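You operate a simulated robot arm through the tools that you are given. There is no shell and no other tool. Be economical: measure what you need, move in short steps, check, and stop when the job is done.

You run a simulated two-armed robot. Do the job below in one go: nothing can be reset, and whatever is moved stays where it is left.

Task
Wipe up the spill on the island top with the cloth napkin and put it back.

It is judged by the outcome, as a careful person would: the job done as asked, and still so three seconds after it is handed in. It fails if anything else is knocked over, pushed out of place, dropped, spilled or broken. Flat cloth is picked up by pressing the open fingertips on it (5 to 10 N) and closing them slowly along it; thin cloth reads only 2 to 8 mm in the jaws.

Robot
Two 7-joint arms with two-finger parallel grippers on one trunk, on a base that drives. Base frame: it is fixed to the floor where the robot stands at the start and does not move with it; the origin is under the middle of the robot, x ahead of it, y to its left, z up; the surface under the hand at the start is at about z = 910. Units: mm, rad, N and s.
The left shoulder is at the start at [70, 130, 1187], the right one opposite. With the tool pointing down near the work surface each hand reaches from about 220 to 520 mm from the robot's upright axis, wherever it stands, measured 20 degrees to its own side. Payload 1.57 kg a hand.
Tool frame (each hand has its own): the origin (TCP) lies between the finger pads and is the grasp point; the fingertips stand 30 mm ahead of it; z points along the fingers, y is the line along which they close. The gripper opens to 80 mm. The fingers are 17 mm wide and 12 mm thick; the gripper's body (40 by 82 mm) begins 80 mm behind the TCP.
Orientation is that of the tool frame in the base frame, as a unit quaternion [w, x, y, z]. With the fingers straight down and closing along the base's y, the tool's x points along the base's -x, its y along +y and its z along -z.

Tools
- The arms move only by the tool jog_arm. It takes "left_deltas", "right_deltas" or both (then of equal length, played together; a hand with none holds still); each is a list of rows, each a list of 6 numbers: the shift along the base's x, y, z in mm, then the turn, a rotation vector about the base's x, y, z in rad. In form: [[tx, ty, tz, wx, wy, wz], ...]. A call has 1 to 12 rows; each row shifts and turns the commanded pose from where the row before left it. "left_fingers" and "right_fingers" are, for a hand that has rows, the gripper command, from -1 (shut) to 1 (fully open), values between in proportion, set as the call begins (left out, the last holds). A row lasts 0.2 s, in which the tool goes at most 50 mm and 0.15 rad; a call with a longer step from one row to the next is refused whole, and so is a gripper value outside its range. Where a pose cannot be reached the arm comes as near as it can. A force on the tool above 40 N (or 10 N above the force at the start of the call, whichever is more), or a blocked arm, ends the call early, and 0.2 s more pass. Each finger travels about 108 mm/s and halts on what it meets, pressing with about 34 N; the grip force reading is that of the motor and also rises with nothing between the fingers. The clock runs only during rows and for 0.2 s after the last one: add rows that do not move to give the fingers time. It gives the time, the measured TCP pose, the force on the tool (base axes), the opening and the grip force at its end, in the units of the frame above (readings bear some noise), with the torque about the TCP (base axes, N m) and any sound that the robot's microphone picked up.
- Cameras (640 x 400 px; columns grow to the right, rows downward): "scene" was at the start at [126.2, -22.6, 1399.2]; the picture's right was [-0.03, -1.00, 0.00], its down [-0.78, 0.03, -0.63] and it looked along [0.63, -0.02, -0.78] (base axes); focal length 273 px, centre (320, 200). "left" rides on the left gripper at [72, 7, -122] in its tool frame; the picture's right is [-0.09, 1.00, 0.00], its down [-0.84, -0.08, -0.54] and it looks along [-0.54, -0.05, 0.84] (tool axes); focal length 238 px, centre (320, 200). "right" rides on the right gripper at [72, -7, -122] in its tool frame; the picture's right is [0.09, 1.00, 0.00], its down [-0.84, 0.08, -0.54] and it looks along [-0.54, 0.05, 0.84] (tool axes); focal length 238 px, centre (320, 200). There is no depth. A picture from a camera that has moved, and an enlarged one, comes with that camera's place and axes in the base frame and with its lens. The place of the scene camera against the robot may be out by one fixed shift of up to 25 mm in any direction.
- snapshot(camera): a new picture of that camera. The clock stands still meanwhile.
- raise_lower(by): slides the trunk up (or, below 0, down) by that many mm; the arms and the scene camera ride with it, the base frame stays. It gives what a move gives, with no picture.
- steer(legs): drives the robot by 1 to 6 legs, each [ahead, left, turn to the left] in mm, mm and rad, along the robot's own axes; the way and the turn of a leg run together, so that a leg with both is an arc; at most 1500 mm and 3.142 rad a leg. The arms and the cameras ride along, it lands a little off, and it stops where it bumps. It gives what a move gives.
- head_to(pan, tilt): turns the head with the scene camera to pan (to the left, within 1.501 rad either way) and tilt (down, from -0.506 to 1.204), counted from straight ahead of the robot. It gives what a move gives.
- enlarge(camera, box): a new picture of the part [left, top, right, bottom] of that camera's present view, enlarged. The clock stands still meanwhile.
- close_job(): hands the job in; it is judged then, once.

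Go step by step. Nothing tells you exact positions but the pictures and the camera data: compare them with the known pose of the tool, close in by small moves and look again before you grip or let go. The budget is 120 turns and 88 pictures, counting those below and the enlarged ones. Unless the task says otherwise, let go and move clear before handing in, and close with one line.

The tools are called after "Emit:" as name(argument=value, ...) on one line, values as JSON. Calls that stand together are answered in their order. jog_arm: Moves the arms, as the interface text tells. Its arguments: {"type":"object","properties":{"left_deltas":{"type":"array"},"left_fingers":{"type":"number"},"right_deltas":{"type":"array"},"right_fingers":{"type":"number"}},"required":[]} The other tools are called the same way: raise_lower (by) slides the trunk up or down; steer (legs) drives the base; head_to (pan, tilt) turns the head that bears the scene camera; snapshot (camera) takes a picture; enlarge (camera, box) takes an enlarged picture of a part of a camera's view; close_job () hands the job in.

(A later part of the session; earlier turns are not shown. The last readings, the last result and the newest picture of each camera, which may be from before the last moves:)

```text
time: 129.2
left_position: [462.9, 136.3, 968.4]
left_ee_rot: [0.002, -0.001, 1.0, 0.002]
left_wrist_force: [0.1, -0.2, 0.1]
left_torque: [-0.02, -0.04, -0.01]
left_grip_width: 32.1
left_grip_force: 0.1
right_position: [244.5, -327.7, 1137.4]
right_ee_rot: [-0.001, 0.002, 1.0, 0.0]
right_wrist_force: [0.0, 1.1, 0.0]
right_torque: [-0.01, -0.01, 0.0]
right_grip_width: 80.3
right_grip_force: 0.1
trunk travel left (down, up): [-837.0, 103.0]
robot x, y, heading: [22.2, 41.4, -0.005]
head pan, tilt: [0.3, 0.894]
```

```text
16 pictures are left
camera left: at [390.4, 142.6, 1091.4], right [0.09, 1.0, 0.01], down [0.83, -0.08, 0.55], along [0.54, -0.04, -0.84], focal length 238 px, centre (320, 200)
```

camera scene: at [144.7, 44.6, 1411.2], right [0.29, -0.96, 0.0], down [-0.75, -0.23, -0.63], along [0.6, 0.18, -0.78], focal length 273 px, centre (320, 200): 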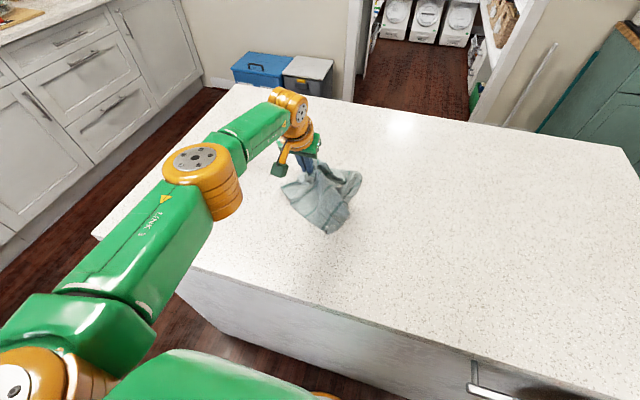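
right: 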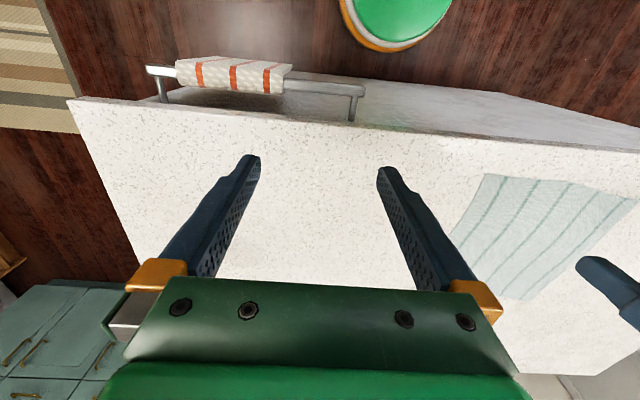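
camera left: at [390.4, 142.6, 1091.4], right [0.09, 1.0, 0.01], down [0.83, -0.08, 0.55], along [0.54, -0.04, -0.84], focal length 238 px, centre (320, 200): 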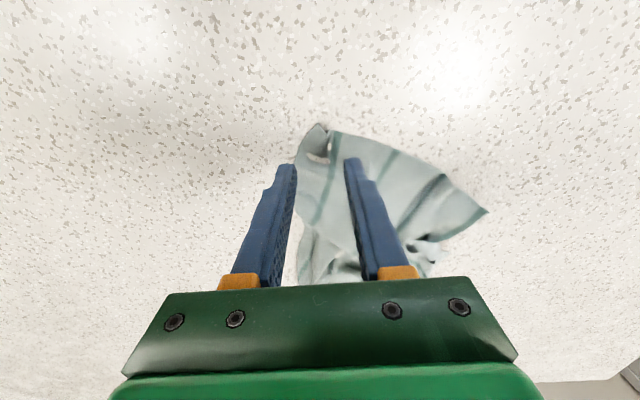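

The corner sits just ahead of the fingers. I'll shift 12 mm left and descend carefully.

Emit:
jog_arm(left_deltas=[[3, 12, -6, 0, 0, 0], [0, 0, -7, 0, 0, 0], [0, 0, -5, 0, 0, 0], [0, 0, -3, 0, 0, 0], [0, 0, -2, 0, 0, 0], [0, 0, -1, 0, 0, 0], [0, 0, 0, 0, 0, 0]], left_fingers=-0.3)

```text
time: 130.8
left_position: [467.9, 150.8, 943.1]
left_ee_rot: [0.003, -0.002, 1.0, 0.004]
left_wrist_force: [0.0, -0.5, 0.2]
left_torque: [-0.04, -0.03, 0.0]
left_grip_width: 28.1
left_grip_force: 0.0
right_position: [244.8, -327.3, 1136.5]
right_ee_rot: [0.0, 0.002, 1.0, 0.0]
right_wrist_force: [1.2, -0.6, 0.6]
right_torque: [0.02, 0.0, 0.0]
right_grip_width: 80.1
right_grip_force: 0.1
trunk travel left (down, up): [-837.0, 103.0]
robot x, y, heading: [20.4, 46.0, -0.004]
head pan, tilt: [0.3, 0.894]
```

Emit:
jog_arm(left_deltas=[[0, 0, -1.2, 0, 0, 0], [0, 0, -0.9, 0, 0, 0], [0, 0, 0, 0, 0, 0]])

```text
time: 131.6
left_position: [466.4, 148.6, 942.0]
left_ee_rot: [0.003, -0.002, 1.0, 0.002]
left_wrist_force: [3.5, 0.3, 8.4]
left_torque: [-0.11, -0.04, 0.03]
left_grip_width: 27.8
left_grip_force: 0.1
right_position: [243.4, -327.2, 1137.0]
right_ee_rot: [0.001, 0.002, 1.0, 0.0]
right_wrist_force: [-0.2, 0.7, 0.1]
right_torque: [-0.03, -0.03, 0.02]
right_grip_width: 79.8
right_grip_force: 0.1
trunk travel left (down, up): [-837.0, 103.0]
robot x, y, heading: [16.5, 44.9, -0.006]
head pan, tilt: [0.3, 0.894]
```

The press is 8 N. I'll close, lift slightly and begin dragging toward home.

Emit:
jog_arm(left_deltas=[[0, 0, 0, 0, 0, 0], [0, 0, 0, 0, 0, 0]], left_fingers=-0.55)

Emit:
jog_arm(left_deltas=[[0, 0, 0, 0, 0, 0], [0, 0, 0, 0, 0, 0]], left_fingers=-0.8)

Emit:
jog_arm(left_deltas=[[0, 0, 0, 0, 0, 0], [0, 0, 0, 0, 0, 0], [0, 0, 0, 0, 0, 0]], left_fingers=-1)

Emit:
jog_arm(left_deltas=[[0, 0, 10, 0, 0, 0], [-8, -10, 10, 0, 0, 0], [-10, -14, 0, 0, 0, 0], [-10, -14, 0, 0, 0, 0], [-10, -14, 0, 0, 0, 0], [-10, -14, 0, 0, 0, 0], [-10, -14, 0, 0, 0, 0], [0, 0, 0, 0, 0, 0]])

Emit:
snapshot(camera="scene")

```text
time: 132.2
left_position: [466.9, 151.1, 940.6]
left_ee_rot: [0.003, -0.001, 1.0, 0.003]
left_wrist_force: [0.6, 0.5, 7.8]
left_torque: [-0.07, 0.0, 0.0]
left_grip_width: 16.9
left_grip_force: 0.0
right_position: [243.0, -327.7, 1137.2]
right_ee_rot: [0.0, 0.002, 1.0, 0.0]
right_wrist_force: [-0.3, -0.6, -0.1]
right_torque: [0.0, 0.02, 0.0]
right_grip_width: 79.9
right_grip_force: 0.1
trunk travel left (down, up): [-837.0, 103.0]
robot x, y, heading: [22.4, 43.0, -0.009]
head pan, tilt: [0.3, 0.894]
```

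```text
time: 132.8
left_position: [465.8, 151.8, 940.8]
left_ee_rot: [0.004, -0.001, 1.0, 0.003]
left_wrist_force: [0.0, 0.5, 6.6]
left_torque: [-0.03, 0.02, 0.05]
left_grip_width: 6.6
left_grip_force: 0.1
right_position: [243.7, -328.7, 1136.8]
right_ee_rot: [0.001, 0.001, 1.0, 0.0]
right_wrist_force: [0.1, 0.1, 0.0]
right_torque: [0.0, 0.05, 0.0]
right_grip_width: 79.8
right_grip_force: 0.1
trunk travel left (down, up): [-837.0, 103.0]
robot x, y, heading: [23.6, 38.0, -0.008]
head pan, tilt: [0.3, 0.894]
```

```text
time: 133.6
left_position: [466.0, 149.9, 940.5]
left_ee_rot: [0.004, -0.001, 1.0, 0.003]
left_wrist_force: [-0.5, -0.4, 6.5]
left_torque: [-0.05, 0.03, -0.01]
left_grip_width: 2.1
left_grip_force: 24.2
right_position: [242.2, -328.5, 1136.9]
right_ee_rot: [0.0, 0.001, 1.0, 0.0]
right_wrist_force: [0.2, -0.2, -0.1]
right_torque: [-0.03, -0.02, 0.0]
right_grip_width: 80.0
right_grip_force: 0.0
trunk travel left (down, up): [-837.0, 103.0]
robot x, y, heading: [23.8, 43.2, -0.008]
head pan, tilt: [0.3, 0.894]
```

```text
time: 135.4
left_position: [411.3, 71.9, 960.9]
left_ee_rot: [0.002, -0.001, 1.0, 0.002]
left_wrist_force: [0.4, 0.0, -0.3]
left_torque: [-0.01, -0.02, -0.01]
left_grip_width: 1.6
left_grip_force: 23.9
right_position: [244.4, -328.9, 1137.8]
right_ee_rot: [-0.001, 0.002, 1.0, 0.0]
right_wrist_force: [0.4, -0.3, 0.0]
right_torque: [0.01, -0.02, 0.01]
right_grip_width: 79.9
right_grip_force: 0.1
trunk travel left (down, up): [-837.0, 103.0]
robot x, y, heading: [19.1, 42.8, -0.005]
head pan, tilt: [0.3, 0.894]
```

```text
15 pictures are left
camera scene: at [144.8, 44.8, 1411.2], right [0.29, -0.96, 0.0], down [-0.75, -0.23, -0.63], along [0.6, 0.18, -0.78], focal length 273 px, centre (320, 200)
```

scene: 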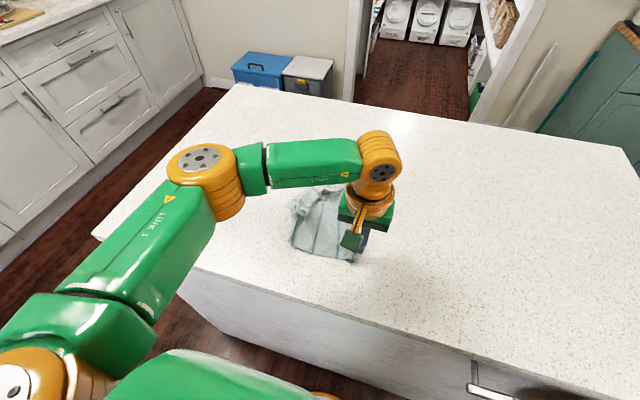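

The cloth follows and straightens. I'll continue the drag to about (376, 22).

Emit:
jog_arm(left_deltas=[[-9, -12, 0, 0, 0, 0], [-9, -13, 0, 0, 0, 0], [-9, -13, -3, 0, 0, 0], [-8, -12, -4, 0, 0, 0], [0, 0, -6, 0, 0, 0], [0, 0, -4, 0, 0, 0], [0, 0, 0, 0, 0, 0]])

Emit:
jog_arm(left_deltas=[[0, 0, 0, 0, 0, 0], [0, 0, 0, 0, 0, 0], [0, 0, 0, 0, 0, 0]], left_fingers=-0.4)

Emit:
jog_arm(left_deltas=[[0, 0, 15, 0, 0, 0], [0, 0, 30, 0, 0, 0], [-10, 0, 40, 0, 0, 0], [-30, 0, 35, 0, 0, 0], [-40, 10, 20, 0, 0, 0], [-20, 40, 0, 0, 0, 0], [-10, 40, 0, 0, 0, 0], [0, 45, 0, 0, 0, 0], [0, 45, 0, 0, 0, 0], [0, 45, 0, 0, 0, 0], [0, 45, 0, 0, 0, 0], [0, 0, 0, 0, 0, 0]])

Emit:
snapshot(camera="scene")

Emit:
enlarge(camera="scene", box=[230, 140, 430, 300])

```text
time: 137.0
left_position: [372.5, 21.1, 944.3]
left_ee_rot: [0.001, -0.001, 1.0, 0.003]
left_wrist_force: [0.2, 0.6, 0.7]
left_torque: [0.01, -0.02, 0.0]
left_grip_width: 1.8
left_grip_force: 23.6
right_position: [243.9, -328.0, 1135.7]
right_ee_rot: [0.0, 0.002, 1.0, 0.0]
right_wrist_force: [0.0, -0.5, 0.1]
right_torque: [-0.02, 0.01, 0.01]
right_grip_width: 79.9
right_grip_force: 0.0
trunk travel left (down, up): [-837.0, 103.0]
robot x, y, heading: [21.6, 45.8, -0.008]
head pan, tilt: [0.3, 0.894]
```

```text
time: 137.8
left_position: [375.2, 21.7, 943.9]
left_ee_rot: [0.003, -0.001, 1.0, 0.003]
left_wrist_force: [1.1, -0.1, -0.1]
left_torque: [-0.01, -0.01, 0.03]
left_grip_width: 24.0
left_grip_force: 0.0
right_position: [246.0, -327.1, 1136.5]
right_ee_rot: [0.0, 0.002, 1.0, 0.0]
right_wrist_force: [0.1, 0.8, -0.5]
right_torque: [-0.01, 0.0, 0.04]
right_grip_width: 79.8
right_grip_force: 0.1
trunk travel left (down, up): [-837.0, 103.0]
robot x, y, heading: [22.3, 43.1, -0.002]
head pan, tilt: [0.3, 0.894]
```

```text
time: 140.4
left_position: [268.3, 290.5, 1084.6]
left_ee_rot: [0.002, -0.001, 1.0, 0.002]
left_wrist_force: [0.2, -0.5, -1.1]
left_torque: [0.05, 0.04, -0.02]
left_grip_width: 23.7
left_grip_force: 0.1
right_position: [244.4, -328.7, 1137.2]
right_ee_rot: [0.0, 0.002, 1.0, -0.001]
right_wrist_force: [-0.1, -0.4, 0.1]
right_torque: [-0.01, -0.02, 0.02]
right_grip_width: 80.4
right_grip_force: 0.0
trunk travel left (down, up): [-837.0, 103.0]
robot x, y, heading: [20.3, 44.0, -0.003]
head pan, tilt: [0.3, 0.894]
```

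```text
14 pictures are left
camera scene: at [145.1, 44.2, 1411.2], right [0.29, -0.96, 0.0], down [-0.75, -0.23, -0.63], along [0.6, 0.18, -0.78], focal length 273 px, centre (320, 200)
```

scene: 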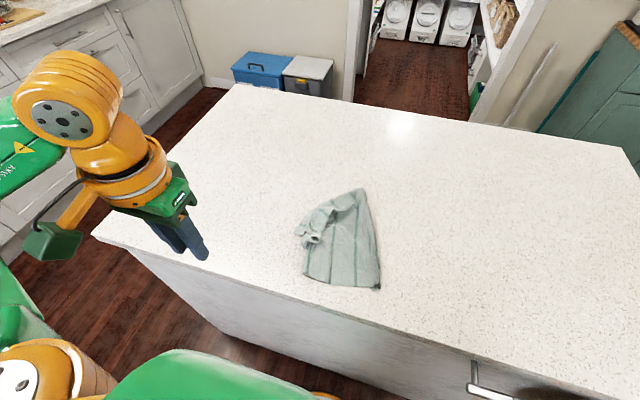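

```text
2.50 times, centred on (330, 220) of scene
camera zoom: at [145.1, 44.2, 1411.2], right [0.29, -0.96, 0.0], down [-0.75, -0.23, -0.63], along [0.6, 0.18, -0.78], focal length 683 px, centre (295, 150)
```

zoom: 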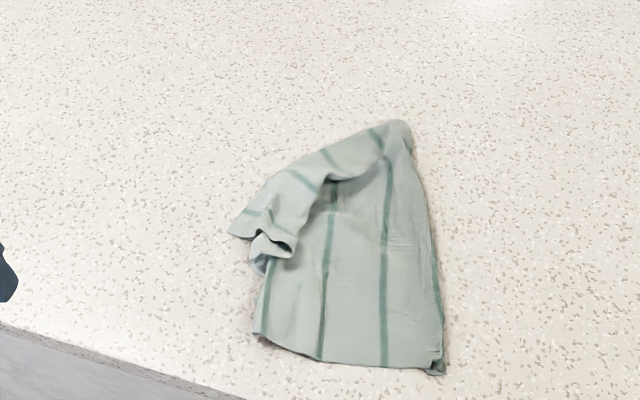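

The near and right sides are now well placed at home. Only the far strip is folded over, with its free corner near (425, 200). I'll pick that flap at about (450, 182) again.

Emit:
jog_arm(left_deltas=[[25, -12, -10, 0, 0, 0], [30, -16, -20, 0, 0, 0], [30, -20, -25, 0, 0, 0], [30, -20, -25, 0, 0, 0], [30, -20, -20, 0, 0, 0], [30, -16, -18, 0, 0, 0], [7, -4, 0, 0, 0, 0], [0, 0, 0, 0, 0, 0]], left_fingers=-0.2)

Emit:
snapshot(camera="left")

```text
time: 142.2
left_position: [446.1, 183.0, 967.2]
left_ee_rot: [0.003, -0.001, 1.0, 0.002]
left_wrist_force: [-0.5, 0.1, 0.2]
left_torque: [-0.02, -0.02, 0.02]
left_grip_width: 32.1
left_grip_force: 0.1
right_position: [245.2, -326.8, 1136.1]
right_ee_rot: [0.0, 0.002, 1.0, 0.0]
right_wrist_force: [-0.3, 0.1, -0.3]
right_torque: [0.03, -0.02, 0.03]
right_grip_width: 80.0
right_grip_force: 0.0
trunk travel left (down, up): [-837.0, 103.0]
robot x, y, heading: [25.4, 43.9, -0.004]
head pan, tilt: [0.3, 0.894]
```

```text
12 pictures are left
camera left: at [373.2, 188.8, 1088.7], right [0.09, 1.0, 0.01], down [0.83, -0.08, 0.55], along [0.54, -0.04, -0.84], focal length 238 px, centre (320, 200)
```

left: 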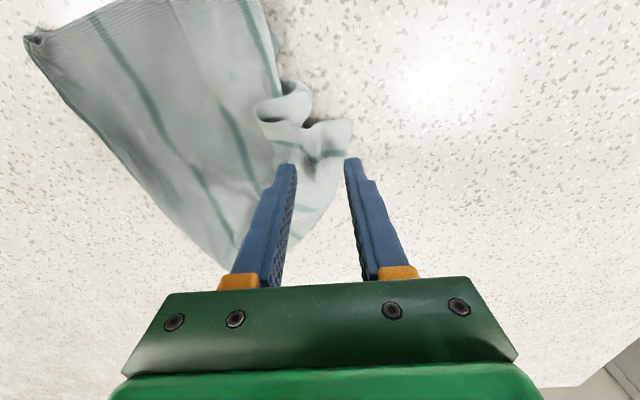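

The flap is just under the fingers. I'll narrow the opening, shift 8 mm right and descend in small steps.

Emit:
jog_arm(left_deltas=[[0, -8, -6, 0, 0, 0], [0, 0, -7, 0, 0, 0], [0, 0, -5, 0, 0, 0], [0, 0, -3, 0, 0, 0], [0, 0, -1.5, 0, 0, 0], [0, 0, 0, 0, 0, 0]], left_fingers=-0.35)

```text
time: 143.6
left_position: [445.9, 175.0, 944.9]
left_ee_rot: [0.003, -0.001, 1.0, 0.002]
left_wrist_force: [0.4, -0.5, -0.1]
left_torque: [-0.02, -0.02, -0.01]
left_grip_width: 26.2
left_grip_force: 0.1
right_position: [245.1, -329.0, 1136.7]
right_ee_rot: [-0.001, 0.002, 1.0, 0.0]
right_wrist_force: [-0.5, -0.1, 0.0]
right_torque: [-0.03, 0.05, 0.02]
right_grip_width: 80.0
right_grip_force: 0.0
trunk travel left (down, up): [-837.0, 103.0]
robot x, y, heading: [25.1, 42.5, -0.004]
head pan, tilt: [0.3, 0.894]
```

Emit:
jog_arm(left_deltas=[[0, 0, -1.5, 0, 0, 0], [0, 0, -1.5, 0, 0, 0], [0, 0, 0, 0, 0, 0]])

```text
time: 144.4
left_position: [445.6, 174.4, 942.3]
left_ee_rot: [0.003, -0.001, 1.0, 0.003]
left_wrist_force: [0.4, 0.8, 7.9]
left_torque: [-0.14, -0.02, 0.03]
left_grip_width: 26.1
left_grip_force: 0.0
right_position: [243.0, -328.9, 1137.0]
right_ee_rot: [0.001, 0.002, 1.0, 0.0]
right_wrist_force: [-1.3, 0.1, -0.4]
right_torque: [0.01, -0.01, -0.03]
right_grip_width: 79.8
right_grip_force: 0.0
trunk travel left (down, up): [-837.0, 103.0]
robot x, y, heading: [17.9, 48.6, -0.006]
head pan, tilt: [0.3, 0.894]
```

8 N. I'll close, lift, and swing the corner out to the left and then to the far-left spot.

Emit:
jog_arm(left_deltas=[[0, 0, 0, 0, 0, 0], [0, 0, 0, 0, 0, 0]], left_fingers=-0.6)

Emit:
jog_arm(left_deltas=[[0, 0, 0, 0, 0, 0], [0, 0, 0, 0, 0, 0]], left_fingers=-0.82)

Emit:
jog_arm(left_deltas=[[0, 0, 0, 0, 0, 0], [0, 0, 0, 0, 0, 0], [0, 0, 0, 0, 0, 0]], left_fingers=-1)

Emit:
jog_arm(left_deltas=[[0, 5, 20, 0, 0, 0], [5, 10, 25, 0, 0, 0], [10, 15, 25, 0, 0, 0], [15, 15, 15, 0, 0, 0], [18, 12, 0, 0, -0.06, 0], [18, 10, 0, 0, -0.06, 0], [18, 8, -5, 0, -0.07, 0], [18, 5, -10, 0, -0.07, 0], [18, 0, -15, 0, -0.07, 0], [18, -5, -20, 0, -0.07, 0], [12, -5, -15, 0, 0, 0], [0, 0, 0, 0, 0, 0]])

Emit:
snapshot(camera="left")

```text
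time: 145.0
left_position: [445.0, 175.6, 941.0]
left_ee_rot: [0.003, -0.001, 1.0, 0.003]
left_wrist_force: [-0.2, 1.6, 8.5]
left_torque: [-0.07, 0.0, -0.01]
left_grip_width: 15.2
left_grip_force: 0.1
right_position: [243.6, -328.9, 1137.1]
right_ee_rot: [0.0, 0.002, 1.0, 0.0]
right_wrist_force: [0.4, -0.2, 0.7]
right_torque: [0.02, -0.02, 0.03]
right_grip_width: 80.0
right_grip_force: 0.1
trunk travel left (down, up): [-837.0, 103.0]
robot x, y, heading: [20.8, 45.8, -0.005]
head pan, tilt: [0.3, 0.894]
```

```text
time: 145.6
left_position: [443.9, 174.1, 941.4]
left_ee_rot: [0.003, -0.001, 1.0, 0.002]
left_wrist_force: [0.2, 0.9, 9.1]
left_torque: [-0.05, 0.02, 0.02]
left_grip_width: 8.1
left_grip_force: 0.6
right_position: [242.9, -329.2, 1137.6]
right_ee_rot: [0.001, 0.002, 1.0, 0.0]
right_wrist_force: [-1.0, -0.3, -1.6]
right_torque: [0.04, 0.01, -0.03]
right_grip_width: 80.0
right_grip_force: 0.1
trunk travel left (down, up): [-837.0, 103.0]
robot x, y, heading: [22.8, 42.7, 0.001]
head pan, tilt: [0.3, 0.894]
```

```text
time: 146.4
left_position: [445.2, 174.4, 941.8]
left_ee_rot: [0.004, 0.0, 1.0, 0.002]
left_wrist_force: [-0.3, 0.0, 10.7]
left_torque: [-0.01, -0.01, -0.02]
left_grip_width: 3.2
left_grip_force: 24.3
right_position: [242.7, -329.0, 1136.8]
right_ee_rot: [0.001, 0.001, 1.0, 0.001]
right_wrist_force: [-0.3, -0.3, -0.6]
right_torque: [0.0, 0.01, -0.01]
right_grip_width: 80.0
right_grip_force: 0.1
trunk travel left (down, up): [-837.0, 103.0]
robot x, y, heading: [21.6, 43.3, -0.002]
head pan, tilt: [0.3, 0.894]
```

```text
time: 149.0
left_position: [592.0, 245.4, 967.6]
left_ee_rot: [0.201, -0.002, 0.98, 0.003]
left_wrist_force: [-0.6, -0.1, 0.1]
left_torque: [-0.03, 0.03, 0.03]
left_grip_width: 3.1
left_grip_force: 24.8
left hand out of reach, approached as far as the arm can: row 11
right_position: [243.5, -327.4, 1136.7]
right_ee_rot: [0.0, 0.002, 1.0, 0.0]
right_wrist_force: [0.7, -0.4, -0.1]
right_torque: [0.0, 0.0, 0.0]
right_grip_width: 80.1
right_grip_force: 0.0
trunk travel left (down, up): [-837.0, 103.0]
robot x, y, heading: [23.7, 42.4, -0.004]
head pan, tilt: [0.3, 0.894]
```

```text
11 pictures are left
camera left: at [476.6, 252.1, 1051.1], right [0.08, 1.0, 0.04], down [0.55, -0.08, 0.83], along [0.83, -0.04, -0.56], focal length 238 px, centre (320, 200)
```

left: 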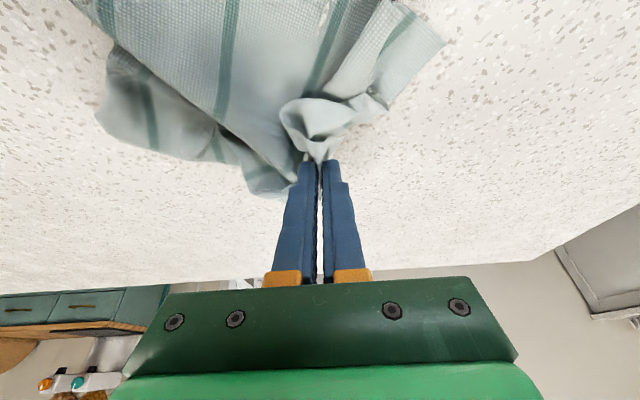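

The napkin is spread wide now. I'll lower, release and check the whole layout.

Emit:
jog_arm(left_deltas=[[-4, -8, -10, 0, 0, 0], [-3, -6, -10, 0, 0, 0], [0, 0, -3, 0, 0, 0], [0, 0, 0, 0, 0, 0]])

Emit:
jog_arm(left_deltas=[[0, 0, 0, 0, 0, 0], [0, 0, 0, 0, 0, 0], [0, 0, 0, 0, 0, 0]], left_fingers=-0.4)

Emit:
jog_arm(left_deltas=[[0, 0, 15, 0, 0.05, 0], [-5, 0, 25, 0, 0.05, 0], [-20, 15, 30, 0, 0.05, 0], [-30, 20, 30, 0, 0.05, 0], [-35, 25, 15, 0, 0.05, 0], [-35, 25, 10, 0, 0.05, 0], [-35, 30, 5, 0, 0.05, 0], [-35, 30, 0, 0, 0.05, 0], [-35, 30, 0, 0, 0, 0], [0, 0, 0, 0, 0, 0]])

Emit:
enlarge(camera="scene", box=[230, 140, 430, 300])

```text
time: 150.0
left_position: [584.1, 232.4, 945.8]
left_ee_rot: [0.202, -0.001, 0.979, 0.001]
left_wrist_force: [0.9, -0.2, 3.6]
left_torque: [-0.01, -0.06, -0.01]
left_grip_width: 3.1
left_grip_force: 24.2
right_position: [245.7, -329.3, 1136.4]
right_ee_rot: [0.001, 0.002, 1.0, -0.001]
right_wrist_force: [0.2, -0.1, 0.8]
right_torque: [0.0, 0.04, 0.02]
right_grip_width: 80.0
right_grip_force: 0.2
trunk travel left (down, up): [-837.0, 103.0]
robot x, y, heading: [21.5, 41.5, -0.005]
head pan, tilt: [0.3, 0.894]
```

```text
time: 150.8
left_position: [583.2, 232.2, 944.5]
left_ee_rot: [0.201, -0.001, 0.98, 0.002]
left_wrist_force: [-0.6, 1.1, 0.0]
left_torque: [0.0, -0.01, 0.0]
left_grip_width: 24.1
left_grip_force: 0.0
right_position: [245.2, -328.0, 1137.5]
right_ee_rot: [0.0, 0.001, 1.0, 0.0]
right_wrist_force: [-0.5, -0.9, 1.3]
right_torque: [0.02, -0.02, -0.01]
right_grip_width: 80.2
right_grip_force: 0.0
trunk travel left (down, up): [-837.0, 103.0]
robot x, y, heading: [26.4, 43.5, -0.006]
head pan, tilt: [0.3, 0.894]
```

```text
time: 153.0
left_position: [353.3, 409.1, 1075.5]
left_ee_rot: [0.003, 0.0, 1.0, 0.003]
left_wrist_force: [-0.1, -0.1, 0.4]
left_torque: [0.03, 0.03, 0.02]
left_grip_width: 23.9
left_grip_force: 0.1
right_position: [244.8, -328.8, 1136.9]
right_ee_rot: [-0.001, 0.002, 1.0, 0.001]
right_wrist_force: [-0.2, -0.1, -0.2]
right_torque: [-0.02, -0.02, -0.01]
right_grip_width: 79.9
right_grip_force: 0.1
trunk travel left (down, up): [-837.0, 103.0]
robot x, y, heading: [23.1, 43.1, -0.009]
head pan, tilt: [0.3, 0.894]
```

```text
2.50 times, centred on (330, 220) of scene
camera zoom: at [145.1, 44.4, 1411.2], right [0.29, -0.96, 0.0], down [-0.75, -0.23, -0.63], along [0.6, 0.18, -0.78], focal length 683 px, centre (295, 150)
```

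zoom: 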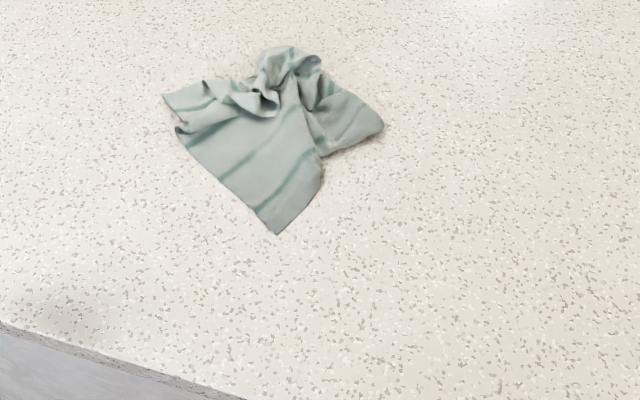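

The whole cloth followed the pull and is now rotated, centred around (546, 206). I'll drag its near-left corner, at about (549, 290), back toward the robot first to re-align the near hem.

Emit:
steer(legs=[[0, 80, 0]])

Emit:
jog_arm(left_deltas=[[20, -30, 0, 0, 0, 0], [25, -30, 0, 0, 0, 0], [25, -30, -10, 0, -0.05, 0], [25, -30, -15, 0, -0.06, 0], [25, -28, -20, 0, -0.06, 0], [25, -25, -20, 0, -0.06, 0], [22, -18, -25, 0, -0.06, 0], [20, -8, -18, 0, -0.06, 0], [0, 0, 0, 0, 0, 0]], left_fingers=-0.2)

Emit:
snapshot(camera="left")

```text
time: 154.1
left_position: [353.2, 483.8, 1077.1]
left_ee_rot: [0.004, 0.0, 1.0, 0.005]
left_wrist_force: [-0.9, -1.1, 0.4]
left_torque: [0.01, -0.02, 0.01]
left_grip_width: 23.9
left_grip_force: 0.0
right_position: [245.5, -252.5, 1134.6]
right_ee_rot: [0.0, 0.002, 1.0, 0.003]
right_wrist_force: [-0.4, 0.3, 0.6]
right_torque: [0.02, 0.02, 0.03]
right_grip_width: 80.0
right_grip_force: 0.0
trunk travel left (down, up): [-837.0, 103.0]
robot x, y, heading: [21.8, 124.4, -0.004]
head pan, tilt: [0.3, 0.894]
```

```text
time: 156.1
left_position: [539.7, 294.0, 966.4]
left_ee_rot: [0.178, -0.001, 0.984, 0.002]
left_wrist_force: [0.2, 0.2, 0.6]
left_torque: [0.01, -0.02, -0.02]
left_grip_width: 31.9
left_grip_force: 0.0
right_position: [245.0, -247.3, 1137.0]
right_ee_rot: [0.0, 0.002, 1.0, 0.0]
right_wrist_force: [-0.3, -1.2, -0.1]
right_torque: [-0.03, 0.0, 0.05]
right_grip_width: 79.8
right_grip_force: 0.0
trunk travel left (down, up): [-837.0, 103.0]
robot x, y, heading: [21.5, 124.3, -0.002]
head pan, tilt: [0.3, 0.894]
```

```text
9 pictures are left
camera left: at [429.1, 299.5, 1056.7], right [0.08, 1.0, 0.04], down [0.59, -0.08, 0.8], along [0.8, -0.05, -0.6], focal length 238 px, centre (320, 200)
```

left: 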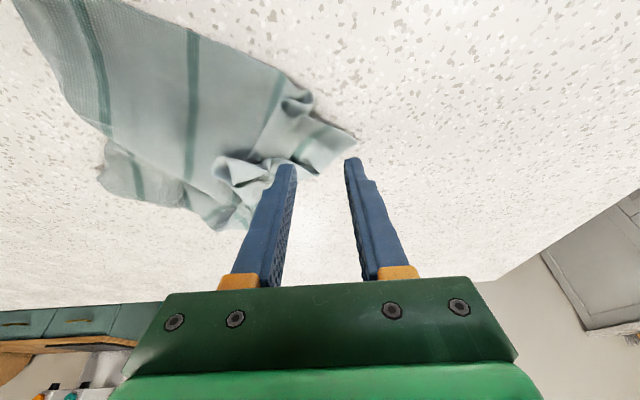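

The surface point under the fingers is on the corner strip. I'll descend gently and grip.

Emit:
jog_arm(left_deltas=[[0, -5, -8, 0, 0, 0], [0, 0, -7, 0, 0, 0], [0, 0, -5, 0, 0, 0], [0, 0, -2, 0, 0, 0], [0, 0, 0, 0, 0, 0]], left_fingers=-0.3)

Emit:
jog_arm(left_deltas=[[0, 0, -1, 0, 0, 0], [0, 0, -1, 0, 0, 0], [0, 0, 0, 0, 0, 0]])

```text
time: 157.2
left_position: [539.4, 285.3, 945.0]
left_ee_rot: [0.177, -0.001, 0.984, 0.002]
left_wrist_force: [0.0, 0.3, -0.2]
left_torque: [0.02, 0.04, 0.01]
left_grip_width: 28.1
left_grip_force: 0.0
right_position: [243.8, -247.3, 1137.6]
right_ee_rot: [0.0, 0.001, 1.0, 0.0]
right_wrist_force: [0.2, 1.5, -0.1]
right_torque: [-0.02, 0.0, 0.0]
right_grip_width: 80.1
right_grip_force: 0.2
trunk travel left (down, up): [-837.0, 103.0]
robot x, y, heading: [22.8, 126.1, -0.006]
head pan, tilt: [0.3, 0.894]
```

```text
time: 158.1
left_position: [538.8, 286.9, 944.0]
left_ee_rot: [0.177, -0.001, 0.984, 0.002]
left_wrist_force: [0.2, 0.3, 1.5]
left_torque: [-0.01, 0.01, -0.03]
left_grip_width: 28.2
left_grip_force: 0.3
right_position: [246.1, -248.0, 1136.7]
right_ee_rot: [0.0, 0.002, 1.0, 0.0]
right_wrist_force: [0.0, -0.5, -0.3]
right_torque: [-0.01, -0.01, 0.02]
right_grip_width: 79.8
right_grip_force: 0.1
trunk travel left (down, up): [-837.0, 103.0]
robot x, y, heading: [23.4, 125.7, -0.006]
head pan, tilt: [0.3, 0.894]
```

Emit:
jog_arm(left_deltas=[[0, 0, -0.9, 0, 0, 0], [0, 0, 0, 0, 0, 0]])

Emit:
jog_arm(left_deltas=[[0, 0, 0, 0, 0, 0], [0, 0, 0, 0, 0, 0]], left_fingers=-0.55)

Emit:
jog_arm(left_deltas=[[0, 0, 0, 0, 0, 0], [0, 0, 0, 0, 0, 0]], left_fingers=-0.8)

Emit:
jog_arm(left_deltas=[[0, 0, 0, 0, 0, 0], [0, 0, 0, 0, 0, 0], [0, 0, 0, 0, 0, 0]], left_fingers=-1)

Emit:
jog_arm(left_deltas=[[0, 0, 10, 0, 0, 0], [-12, 0, 8, 0, 0.04, 0], [-14, 0, 0, 0, 0.04, 0], [-14, 0, 0, 0, 0.05, 0], [-15, -1, 0, 0, 0.05, 0], [-15, -1, 0, 0, 0.05, 0], [-15, -1, 0, 0, 0.05, 0], [-15, -1, 0, 0, 0.05, 0], [-15, -1, 0, 0, 0.03, 0], [-15, -2, 0, 0, 0, 0], [-15, -2, 0, 0, 0, 0], [0, 0, 0, 0, 0, 0]])

Emit:
snapshot(camera="scene")

```text
time: 158.7
left_position: [538.3, 286.6, 942.9]
left_ee_rot: [0.179, -0.001, 0.984, 0.002]
left_wrist_force: [0.7, 1.0, 2.7]
left_torque: [-0.04, -0.04, 0.02]
left_grip_width: 27.8
left_grip_force: 0.1
right_position: [244.8, -248.4, 1136.3]
right_ee_rot: [0.0, 0.002, 1.0, 0.0]
right_wrist_force: [-0.4, 1.0, 0.4]
right_torque: [0.0, 0.02, 0.02]
right_grip_width: 79.7
right_grip_force: 0.2
trunk travel left (down, up): [-837.0, 103.0]
robot x, y, heading: [18.4, 121.5, -0.006]
head pan, tilt: [0.3, 0.894]
```

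```text
time: 159.2
left_position: [539.6, 285.0, 943.1]
left_ee_rot: [0.178, -0.001, 0.984, 0.002]
left_wrist_force: [1.1, 0.7, 2.8]
left_torque: [-0.03, -0.02, 0.05]
left_grip_width: 17.4
left_grip_force: 0.0
right_position: [243.6, -245.7, 1136.7]
right_ee_rot: [0.0, 0.002, 1.0, 0.001]
right_wrist_force: [0.2, -0.1, 0.0]
right_torque: [-0.01, 0.0, 0.0]
right_grip_width: 79.9
right_grip_force: 0.0
trunk travel left (down, up): [-837.0, 103.0]
robot x, y, heading: [23.6, 123.1, -0.005]
head pan, tilt: [0.3, 0.894]
```

```text
time: 159.8
left_position: [539.0, 285.7, 942.5]
left_ee_rot: [0.178, -0.002, 0.984, 0.002]
left_wrist_force: [0.0, 0.7, 2.9]
left_torque: [-0.03, -0.03, -0.01]
left_grip_width: 8.2
left_grip_force: 0.0
right_position: [244.2, -246.8, 1136.6]
right_ee_rot: [0.0, 0.002, 1.0, 0.001]
right_wrist_force: [-0.5, -0.2, -0.3]
right_torque: [0.04, -0.02, 0.01]
right_grip_width: 79.7
right_grip_force: 0.0
trunk travel left (down, up): [-837.0, 103.0]
robot x, y, heading: [24.9, 124.8, -0.004]
head pan, tilt: [0.3, 0.894]
```

```text
time: 160.7
left_position: [538.3, 285.5, 943.5]
left_ee_rot: [0.179, -0.001, 0.984, 0.002]
left_wrist_force: [-0.1, 0.0, 2.0]
left_torque: [-0.05, 0.01, 0.01]
left_grip_width: 0.0
left_grip_force: 21.4
right_position: [244.5, -247.2, 1137.1]
right_ee_rot: [0.0, 0.001, 1.0, 0.0]
right_wrist_force: [0.7, 0.2, -0.3]
right_torque: [0.0, 0.01, 0.02]
right_grip_width: 80.1
right_grip_force: 0.1
trunk travel left (down, up): [-837.0, 103.0]
robot x, y, heading: [23.2, 126.5, -0.008]
head pan, tilt: [0.3, 0.894]
```

```text
time: 163.2
left_position: [395.8, 278.2, 958.9]
left_ee_rot: [-0.001, -0.001, 1.0, 0.002]
left_wrist_force: [0.1, -0.1, 0.4]
left_torque: [0.0, -0.04, -0.01]
left_grip_width: 0.0
left_grip_force: 21.8
right_position: [246.4, -246.5, 1136.2]
right_ee_rot: [0.0, 0.002, 1.0, 0.0]
right_wrist_force: [0.3, -0.4, 0.2]
right_torque: [0.0, 0.04, 0.01]
right_grip_width: 80.1
right_grip_force: 0.2
trunk travel left (down, up): [-837.0, 103.0]
robot x, y, heading: [21.5, 127.7, -0.006]
head pan, tilt: [0.3, 0.894]
```

```text
8 pictures are left
camera scene: at [145.3, 125.5, 1411.2], right [0.29, -0.96, 0.0], down [-0.75, -0.23, -0.63], along [0.6, 0.18, -0.78], focal length 273 px, centre (320, 200)
```

scene: 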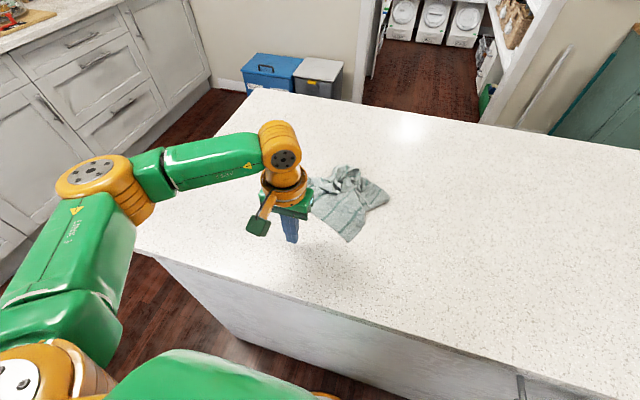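

That grip slipped, and the cloth is unchanged. The near-right-corner drag worked well before, so I'll reposition and repeat it from (466, 173).

Emit:
jog_arm(left_deltas=[[0, 0, 25, 0, 0, 0], [0, 0, 25, 0, 0, 0], [0, 0, 0, 0, 0, 0]], left_fingers=-0.3)

Emit:
steer(legs=[[0, -90, 0.004]])

```text
time: 164.1
left_position: [394.2, 278.6, 1010.7]
left_ee_rot: [-0.002, -0.001, 1.0, 0.002]
left_wrist_force: [0.0, -0.5, -0.4]
left_torque: [-0.04, -0.03, 0.02]
left_grip_width: 27.9
left_grip_force: 0.2
right_position: [245.0, -246.5, 1138.3]
right_ee_rot: [0.001, 0.002, 1.0, 0.0]
right_wrist_force: [-0.4, 0.3, -0.1]
right_torque: [-0.02, 0.01, -0.03]
right_grip_width: 80.1
right_grip_force: 0.1
trunk travel left (down, up): [-837.0, 103.0]
robot x, y, heading: [24.9, 123.8, -0.007]
head pan, tilt: [0.3, 0.894]
```

```text
time: 165.2
left_position: [392.9, 191.6, 1009.9]
left_ee_rot: [-0.002, -0.003, 1.0, 0.0]
left_wrist_force: [-0.1, -0.6, 1.0]
left_torque: [0.0, 0.02, 0.02]
left_grip_width: 27.8
left_grip_force: 0.0
right_position: [246.6, -333.5, 1139.1]
right_ee_rot: [0.0, 0.0, 1.0, -0.002]
right_wrist_force: [0.2, -0.1, -0.8]
right_torque: [-0.01, 0.0, 0.0]
right_grip_width: 79.7
right_grip_force: 0.1
trunk travel left (down, up): [-837.0, 103.0]
robot x, y, heading: [21.3, 33.5, -0.0]
head pan, tilt: [0.3, 0.894]
```

Emit:
jog_arm(left_deltas=[[20, -4, 0, 0, 0, 0], [25, -6, -10, 0, 0, 0], [27, -8, -20, 0, 0, 0], [0, 0, -10, 0, 0, 0], [0, 0, 0, 0, 0, 0]])

Emit:
snapshot(camera="left")

```text
time: 166.4
left_position: [463.9, 168.1, 972.0]
left_ee_rot: [-0.002, -0.003, 1.0, 0.001]
left_wrist_force: [0.3, -0.4, 0.4]
left_torque: [-0.01, -0.02, -0.02]
left_grip_width: 28.0
left_grip_force: 0.0
right_position: [246.4, -337.6, 1137.2]
right_ee_rot: [0.001, 0.0, 1.0, 0.001]
right_wrist_force: [0.1, 0.5, 0.6]
right_torque: [0.0, 0.01, 0.02]
right_grip_width: 79.8
right_grip_force: 0.1
trunk travel left (down, up): [-837.0, 103.0]
robot x, y, heading: [16.7, 30.5, -0.004]
head pan, tilt: [0.3, 0.894]
```

```text
7 pictures are left
camera left: at [391.9, 174.6, 1094.2], right [0.09, 1.0, 0.0], down [0.84, -0.07, 0.54], along [0.54, -0.04, -0.84], focal length 238 px, centre (320, 200)
```

left: 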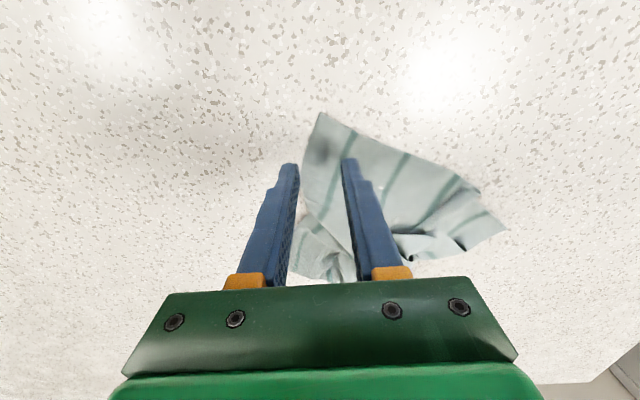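

The corner is right below the fingers. I'll shift 14 mm left and descend.

Emit:
jog_arm(left_deltas=[[2, 14, -8, 0, 0, 0], [0, 0, -8, 0, 0, 0], [0, 0, -7, 0, 0, 0], [0, 0, -4, 0, 0, 0], [0, 0, -1.5, 0, 0, 0], [0, 0, 0, 0, 0, 0]])

Emit:
jog_arm(left_deltas=[[0, 0, -1, 0, 0, 0], [0, 0, -0.6, 0, 0, 0], [0, 0, 0, 0, 0, 0]])

```text
time: 167.8
left_position: [466.1, 183.8, 943.2]
left_ee_rot: [-0.002, -0.003, 1.0, 0.002]
left_wrist_force: [-0.1, 0.1, -0.4]
left_torque: [0.04, 0.01, 0.01]
left_grip_width: 28.0
left_grip_force: 0.2
right_position: [246.4, -339.4, 1136.1]
right_ee_rot: [0.0, 0.0, 1.0, 0.0]
right_wrist_force: [0.2, 0.3, -1.0]
right_torque: [0.0, 0.03, 0.05]
right_grip_width: 80.1
right_grip_force: 0.0
trunk travel left (down, up): [-837.0, 103.0]
robot x, y, heading: [20.5, 31.6, -0.001]
head pan, tilt: [0.3, 0.894]
```

```text
time: 168.6
left_position: [465.8, 183.6, 942.2]
left_ee_rot: [-0.002, -0.003, 1.0, 0.003]
left_wrist_force: [0.3, 0.6, -0.2]
left_torque: [-0.01, -0.01, 0.02]
left_grip_width: 28.1
left_grip_force: 0.0
right_position: [247.1, -339.0, 1136.3]
right_ee_rot: [0.0, 0.001, 1.0, 0.0]
right_wrist_force: [0.2, -0.1, -0.2]
right_torque: [0.0, -0.03, 0.01]
right_grip_width: 79.9
right_grip_force: 0.1
trunk travel left (down, up): [-837.0, 103.0]
robot x, y, heading: [22.5, 34.8, 0.0]
head pan, tilt: [0.3, 0.894]
```

Emit:
jog_arm(left_deltas=[[0, 0, -0.8, 0, 0, 0], [0, 0, -0.6, 0, 0, 0], [0, 0, 0, 0, 0, 0]])

```text
time: 169.4
left_position: [466.8, 183.0, 941.8]
left_ee_rot: [-0.001, -0.004, 1.0, 0.003]
left_wrist_force: [1.9, 0.7, 6.0]
left_torque: [-0.09, -0.05, 0.04]
left_grip_width: 27.7
left_grip_force: 0.0
right_position: [245.6, -338.5, 1137.0]
right_ee_rot: [0.001, 0.0, 1.0, 0.0]
right_wrist_force: [0.4, 0.7, -0.1]
right_torque: [0.02, -0.01, 0.0]
right_grip_width: 80.2
right_grip_force: 0.1
trunk travel left (down, up): [-837.0, 103.0]
robot x, y, heading: [24.9, 31.9, -0.0]
head pan, tilt: [0.3, 0.894]
```

6 N of contact. I'll close.

Emit:
jog_arm(left_deltas=[[0, 0, -0.3, 0, 0, 0], [0, 0, 0, 0, 0, 0]], left_fingers=-0.55)

Emit:
jog_arm(left_deltas=[[0, 0, 0, 0, 0, 0], [0, 0, 0, 0, 0, 0]], left_fingers=-0.8)

Emit:
jog_arm(left_deltas=[[0, 0, 0, 0, 0, 0], [0, 0, 0, 0, 0, 0], [0, 0, 0, 0, 0, 0]], left_fingers=-1)

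```text
time: 170.0
left_position: [466.6, 183.9, 941.3]
left_ee_rot: [-0.001, -0.004, 1.0, 0.002]
left_wrist_force: [1.3, 3.1, 12.4]
left_torque: [-0.07, -0.07, 0.02]
left_grip_width: 15.9
left_grip_force: 0.0
right_position: [243.2, -339.5, 1137.2]
right_ee_rot: [0.001, 0.0, 1.0, 0.0]
right_wrist_force: [0.1, -0.3, 0.8]
right_torque: [0.0, 0.02, -0.02]
right_grip_width: 80.1
right_grip_force: 0.1
trunk travel left (down, up): [-837.0, 103.0]
robot x, y, heading: [21.6, 33.6, 0.003]
head pan, tilt: [0.3, 0.894]
```

```text
time: 170.6
left_position: [464.3, 183.9, 941.2]
left_ee_rot: [-0.001, -0.004, 1.0, 0.003]
left_wrist_force: [2.0, 1.2, 14.1]
left_torque: [-0.03, 0.0, 0.06]
left_grip_width: 5.6
left_grip_force: 0.1
right_position: [244.1, -338.1, 1137.4]
right_ee_rot: [0.002, 0.0, 1.0, 0.001]
right_wrist_force: [-0.5, 0.3, 0.3]
right_torque: [0.05, -0.03, 0.01]
right_grip_width: 80.1
right_grip_force: 0.1
trunk travel left (down, up): [-837.0, 103.0]
robot x, y, heading: [21.8, 31.3, 0.001]
head pan, tilt: [0.3, 0.894]
```

```text
time: 171.4
left_position: [465.1, 182.2, 941.2]
left_ee_rot: [0.0, -0.002, 1.0, 0.004]
left_wrist_force: [0.6, -1.0, 12.6]
left_torque: [-0.09, -0.02, 0.0]
left_grip_width: 1.4
left_grip_force: 23.3
right_position: [242.6, -339.5, 1137.3]
right_ee_rot: [0.001, 0.0, 1.0, 0.002]
right_wrist_force: [0.1, -0.4, 0.7]
right_torque: [0.04, -0.01, -0.01]
right_grip_width: 79.8
right_grip_force: 0.0
trunk travel left (down, up): [-837.0, 103.0]
robot x, y, heading: [21.6, 30.4, -0.0]
head pan, tilt: [0.3, 0.894]
```

Held (1.4 mm). I'll drag low toward the home corner, first back toward me, then right.

Emit:
jog_arm(left_deltas=[[0, 0, 8, 0, 0, 0], [-10, -6, 6, 0, 0, 0], [-13, -8, 0, 0, 0, 0], [-13, -10, 0, 0, 0, 0], [-12, -13, 0, 0, 0, 0], [-10, -16, 0, 0, 0, 0], [-8, -18, 0, 0, 0, 0], [-7, -18, 0, 0, 0, 0], [-7, -18, 0, 0, 0, 0], [-5, -18, 0, 0, 0, 0], [-3, -18, 0, 0, 0, 0], [0, -12, 0, 0, 0, 0]])

Emit:
snapshot(camera="scene")

```text
time: 174.0
left_position: [375.5, 28.2, 953.1]
left_ee_rot: [-0.002, -0.003, 1.0, 0.003]
left_wrist_force: [0.3, 0.3, 0.2]
left_torque: [0.01, -0.01, 0.0]
left_grip_width: 1.5
left_grip_force: 23.3
right_position: [247.7, -337.7, 1136.3]
right_ee_rot: [0.0, -0.001, 1.0, 0.0]
right_wrist_force: [0.3, -0.5, 0.4]
right_torque: [0.02, 0.01, -0.01]
right_grip_width: 80.2
right_grip_force: 0.1
trunk travel left (down, up): [-837.0, 103.0]
robot x, y, heading: [21.0, 26.5, 0.003]
head pan, tilt: [0.3, 0.894]
```

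```text
6 pictures are left
camera scene: at [144.7, 33.6, 1411.2], right [0.29, -0.96, 0.0], down [-0.74, -0.23, -0.63], along [0.6, 0.19, -0.78], focal length 273 px, centre (320, 200)
```

scene: 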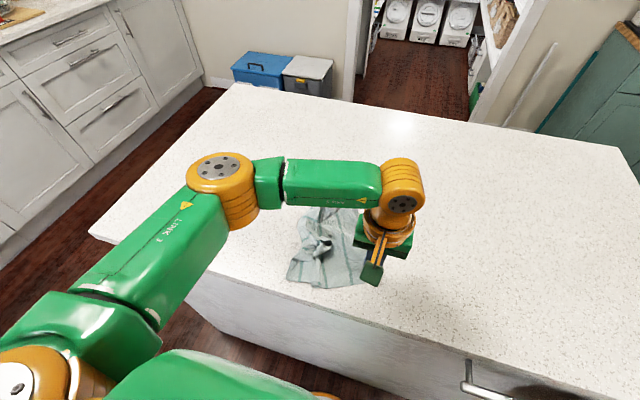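

The near hem is laid out wide this time. I'll lower, release and move the arm away.

Emit:
jog_arm(left_deltas=[[0, 0, -5, 0, 0, 0], [0, 0, -4, 0, 0, 0], [0, 0, 0, 0, 0, 0]])

Emit:
jog_arm(left_deltas=[[0, 0, 0, 0, 0, 0], [0, 0, 0, 0, 0, 0], [0, 0, 0, 0, 0, 0]], left_fingers=-0.5)

Emit:
jog_arm(left_deltas=[[0, 0, 15, 0, 0, 0], [0, 0, 30, 0, 0, 0], [-10, 0, 40, 0, 0, 0], [-30, 0, 35, 0, 0, 0], [-40, 10, 20, 0, 0, 0], [-20, 40, 0, 0, 0, 0], [-10, 40, 0, 0, 0, 0], [0, 45, 0, 0, 0, 0], [0, 45, 0, 0, 0, 0], [0, 45, 0, 0, 0, 0], [0, 45, 0, 0, 0, 0], [0, 0, 0, 0, 0, 0]])

Emit:
enlarge(camera="scene", box=[230, 140, 430, 300])

```text
time: 174.8
left_position: [377.0, 29.0, 944.7]
left_ee_rot: [-0.002, -0.003, 1.0, 0.003]
left_wrist_force: [0.5, -0.5, 1.2]
left_torque: [-0.01, 0.0, 0.0]
left_grip_width: 1.6
left_grip_force: 23.1
right_position: [246.0, -338.2, 1136.6]
right_ee_rot: [0.0, 0.0, 1.0, -0.001]
right_wrist_force: [0.7, -0.2, 0.6]
right_torque: [0.03, -0.01, -0.01]
right_grip_width: 80.1
right_grip_force: 0.1
trunk travel left (down, up): [-837.0, 103.0]
robot x, y, heading: [21.2, 28.9, -0.005]
head pan, tilt: [0.3, 0.894]
```

```text
time: 175.6
left_position: [377.0, 28.0, 943.4]
left_ee_rot: [-0.002, -0.003, 1.0, 0.002]
left_wrist_force: [0.2, 0.1, -1.8]
left_torque: [0.0, 0.01, 0.02]
left_grip_width: 19.9
left_grip_force: 0.1
right_position: [247.8, -338.7, 1137.5]
right_ee_rot: [0.0, 0.001, 1.0, -0.001]
right_wrist_force: [0.0, -0.3, 0.9]
right_torque: [0.02, 0.01, -0.02]
right_grip_width: 79.8
right_grip_force: 0.1
trunk travel left (down, up): [-837.0, 103.0]
robot x, y, heading: [19.9, 30.8, 0.004]
head pan, tilt: [0.3, 0.894]
```

```text
time: 178.2
left_position: [268.4, 297.7, 1083.9]
left_ee_rot: [-0.002, -0.004, 1.0, 0.003]
left_wrist_force: [0.1, -0.2, 0.7]
left_torque: [0.03, -0.01, -0.04]
left_grip_width: 20.2
left_grip_force: 0.1
right_position: [246.2, -338.6, 1136.4]
right_ee_rot: [0.0, 0.0, 1.0, 0.0]
right_wrist_force: [-0.8, -0.4, -0.2]
right_torque: [0.0, -0.02, 0.01]
right_grip_width: 80.1
right_grip_force: 0.0
trunk travel left (down, up): [-837.0, 103.0]
robot x, y, heading: [24.9, 35.0, 0.005]
head pan, tilt: [0.3, 0.894]
```

```text
2.50 times, centred on (330, 220) of scene
camera zoom: at [144.9, 33.8, 1411.2], right [0.29, -0.96, 0.0], down [-0.74, -0.23, -0.63], along [0.6, 0.19, -0.78], focal length 683 px, centre (295, 150)
```

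zoom: 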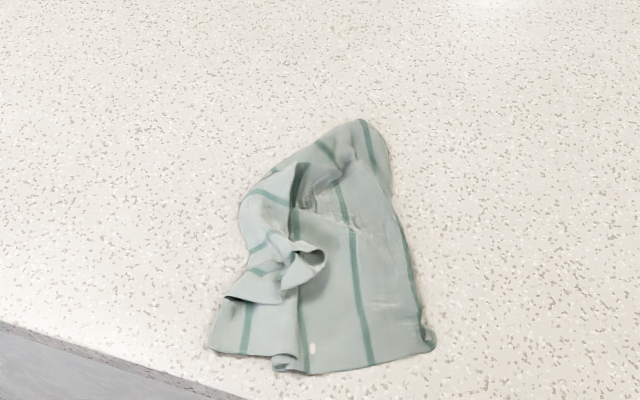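

The napkin is well placed now, centred around (450, 110) against home (485, 105), with just the far-left flap folded over. I'll try one gentle, short unfold of that flap without tugging the rest.

Emit:
jog_arm(left_deltas=[[25, -15, -10, 0, 0, 0], [30, -20, -20, 0, 0, 0], [30, -22, -20, 0, 0, 0], [30, -22, -20, 0, 0, 0], [30, -22, -18, 0, 0, 0], [30, -20, -15, 0, 0, 0], [8, -5, -5, 0, 0, 0], [0, 0, 0, 0, 0, 0]], left_fingers=-0.3)

Emit:
snapshot(camera="left")

```text
time: 180.0
left_position: [450.3, 173.0, 975.6]
left_ee_rot: [-0.001, -0.002, 1.0, 0.003]
left_wrist_force: [0.2, 0.3, 0.6]
left_torque: [-0.03, -0.01, 0.02]
left_grip_width: 28.3
left_grip_force: 0.1
right_position: [246.5, -338.5, 1137.7]
right_ee_rot: [-0.001, 0.0, 1.0, 0.0]
right_wrist_force: [0.0, -0.5, 0.5]
right_torque: [0.01, 0.02, -0.02]
right_grip_width: 79.8
right_grip_force: 0.2
trunk travel left (down, up): [-837.0, 103.0]
robot x, y, heading: [20.7, 31.6, 0.001]
head pan, tilt: [0.3, 0.894]
```

```text
4 pictures are left
camera left: at [378.8, 178.3, 1099.1], right [0.09, 1.0, 0.0], down [0.84, -0.07, 0.54], along [0.54, -0.04, -0.84], focal length 238 px, centre (320, 200)
```

left: 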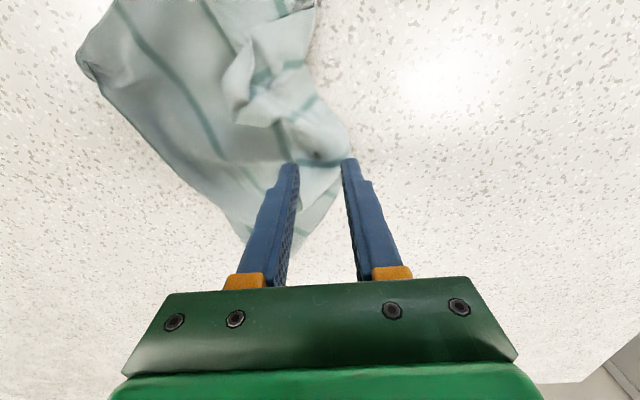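

The fingers are over the flap's outer part. I'll descend and take a light grip.

Emit:
jog_arm(left_deltas=[[0, -4, -10, 0, 0, 0], [0, 0, -8, 0, 0, 0], [0, 0, -7, 0, 0, 0], [0, 0, -4, 0, 0, 0], [0, 0, -2, 0, 0, 0], [0, 0, 0, 0, 0, 0]])

Emit:
jog_arm(left_deltas=[[0, 0, -1, 0, 0, 0], [0, 0, -0.7, 0, 0, 0], [0, 0, 0, 0, 0, 0]])

```text
time: 181.4
left_position: [451.6, 167.9, 947.1]
left_ee_rot: [-0.002, -0.002, 1.0, 0.002]
left_wrist_force: [-0.5, -0.4, 0.2]
left_torque: [-0.04, 0.01, 0.0]
left_grip_width: 27.8
left_grip_force: 0.2
right_position: [245.9, -338.3, 1136.8]
right_ee_rot: [0.0, -0.001, 1.0, 0.0]
right_wrist_force: [-0.5, -0.7, 0.4]
right_torque: [0.01, 0.0, 0.01]
right_grip_width: 80.1
right_grip_force: 0.1
trunk travel left (down, up): [-837.0, 103.0]
robot x, y, heading: [22.9, 34.0, 0.0]
head pan, tilt: [0.3, 0.894]
```

```text
time: 182.2
left_position: [453.3, 169.4, 943.7]
left_ee_rot: [-0.001, -0.002, 1.0, 0.003]
left_wrist_force: [0.1, 0.9, 0.1]
left_torque: [0.0, 0.01, 0.02]
left_grip_width: 28.2
left_grip_force: 0.2
right_position: [246.2, -338.0, 1137.3]
right_ee_rot: [0.0, 0.0, 1.0, 0.0]
right_wrist_force: [0.6, -0.4, 0.6]
right_torque: [0.02, 0.01, 0.01]
right_grip_width: 79.8
right_grip_force: 0.0
trunk travel left (down, up): [-837.0, 103.0]
robot x, y, heading: [22.3, 31.2, 0.0]
head pan, tilt: [0.3, 0.894]
```

Emit:
jog_arm(left_deltas=[[0, 0, -1, 0, 0, 0], [0, 0, -0.8, 0, 0, 0], [0, 0, 0, 0, 0, 0]])

```text
time: 183.0
left_position: [452.1, 168.9, 942.3]
left_ee_rot: [-0.001, -0.003, 1.0, 0.003]
left_wrist_force: [-0.2, -0.1, 0.4]
left_torque: [-0.02, 0.0, 0.0]
left_grip_width: 28.1
left_grip_force: 0.0
right_position: [246.4, -337.8, 1137.6]
right_ee_rot: [0.001, -0.001, 1.0, 0.0]
right_wrist_force: [-0.7, -0.3, 0.3]
right_torque: [0.0, 0.02, -0.02]
right_grip_width: 80.0
right_grip_force: 0.0
trunk travel left (down, up): [-837.0, 103.0]
robot x, y, heading: [22.5, 35.4, 0.0]
head pan, tilt: [0.3, 0.894]
```

Emit:
jog_arm(left_deltas=[[0, 0, -0.8, 0, 0, 0], [0, 0, -0.4, 0, 0, 0], [0, 0, 0, 0, 0, 0]])

```text
time: 183.8
left_position: [451.2, 169.0, 941.3]
left_ee_rot: [-0.001, -0.004, 1.0, 0.002]
left_wrist_force: [2.1, -0.3, 7.1]
left_torque: [-0.1, -0.06, 0.02]
left_grip_width: 28.0
left_grip_force: 0.0
right_position: [246.3, -339.3, 1136.8]
right_ee_rot: [0.001, 0.0, 1.0, 0.0]
right_wrist_force: [-0.3, 0.5, 0.0]
right_torque: [0.0, 0.02, -0.01]
right_grip_width: 80.0
right_grip_force: 0.0
trunk travel left (down, up): [-837.0, 103.0]
robot x, y, heading: [18.2, 32.3, -0.002]
head pan, tilt: [0.3, 0.894]
```

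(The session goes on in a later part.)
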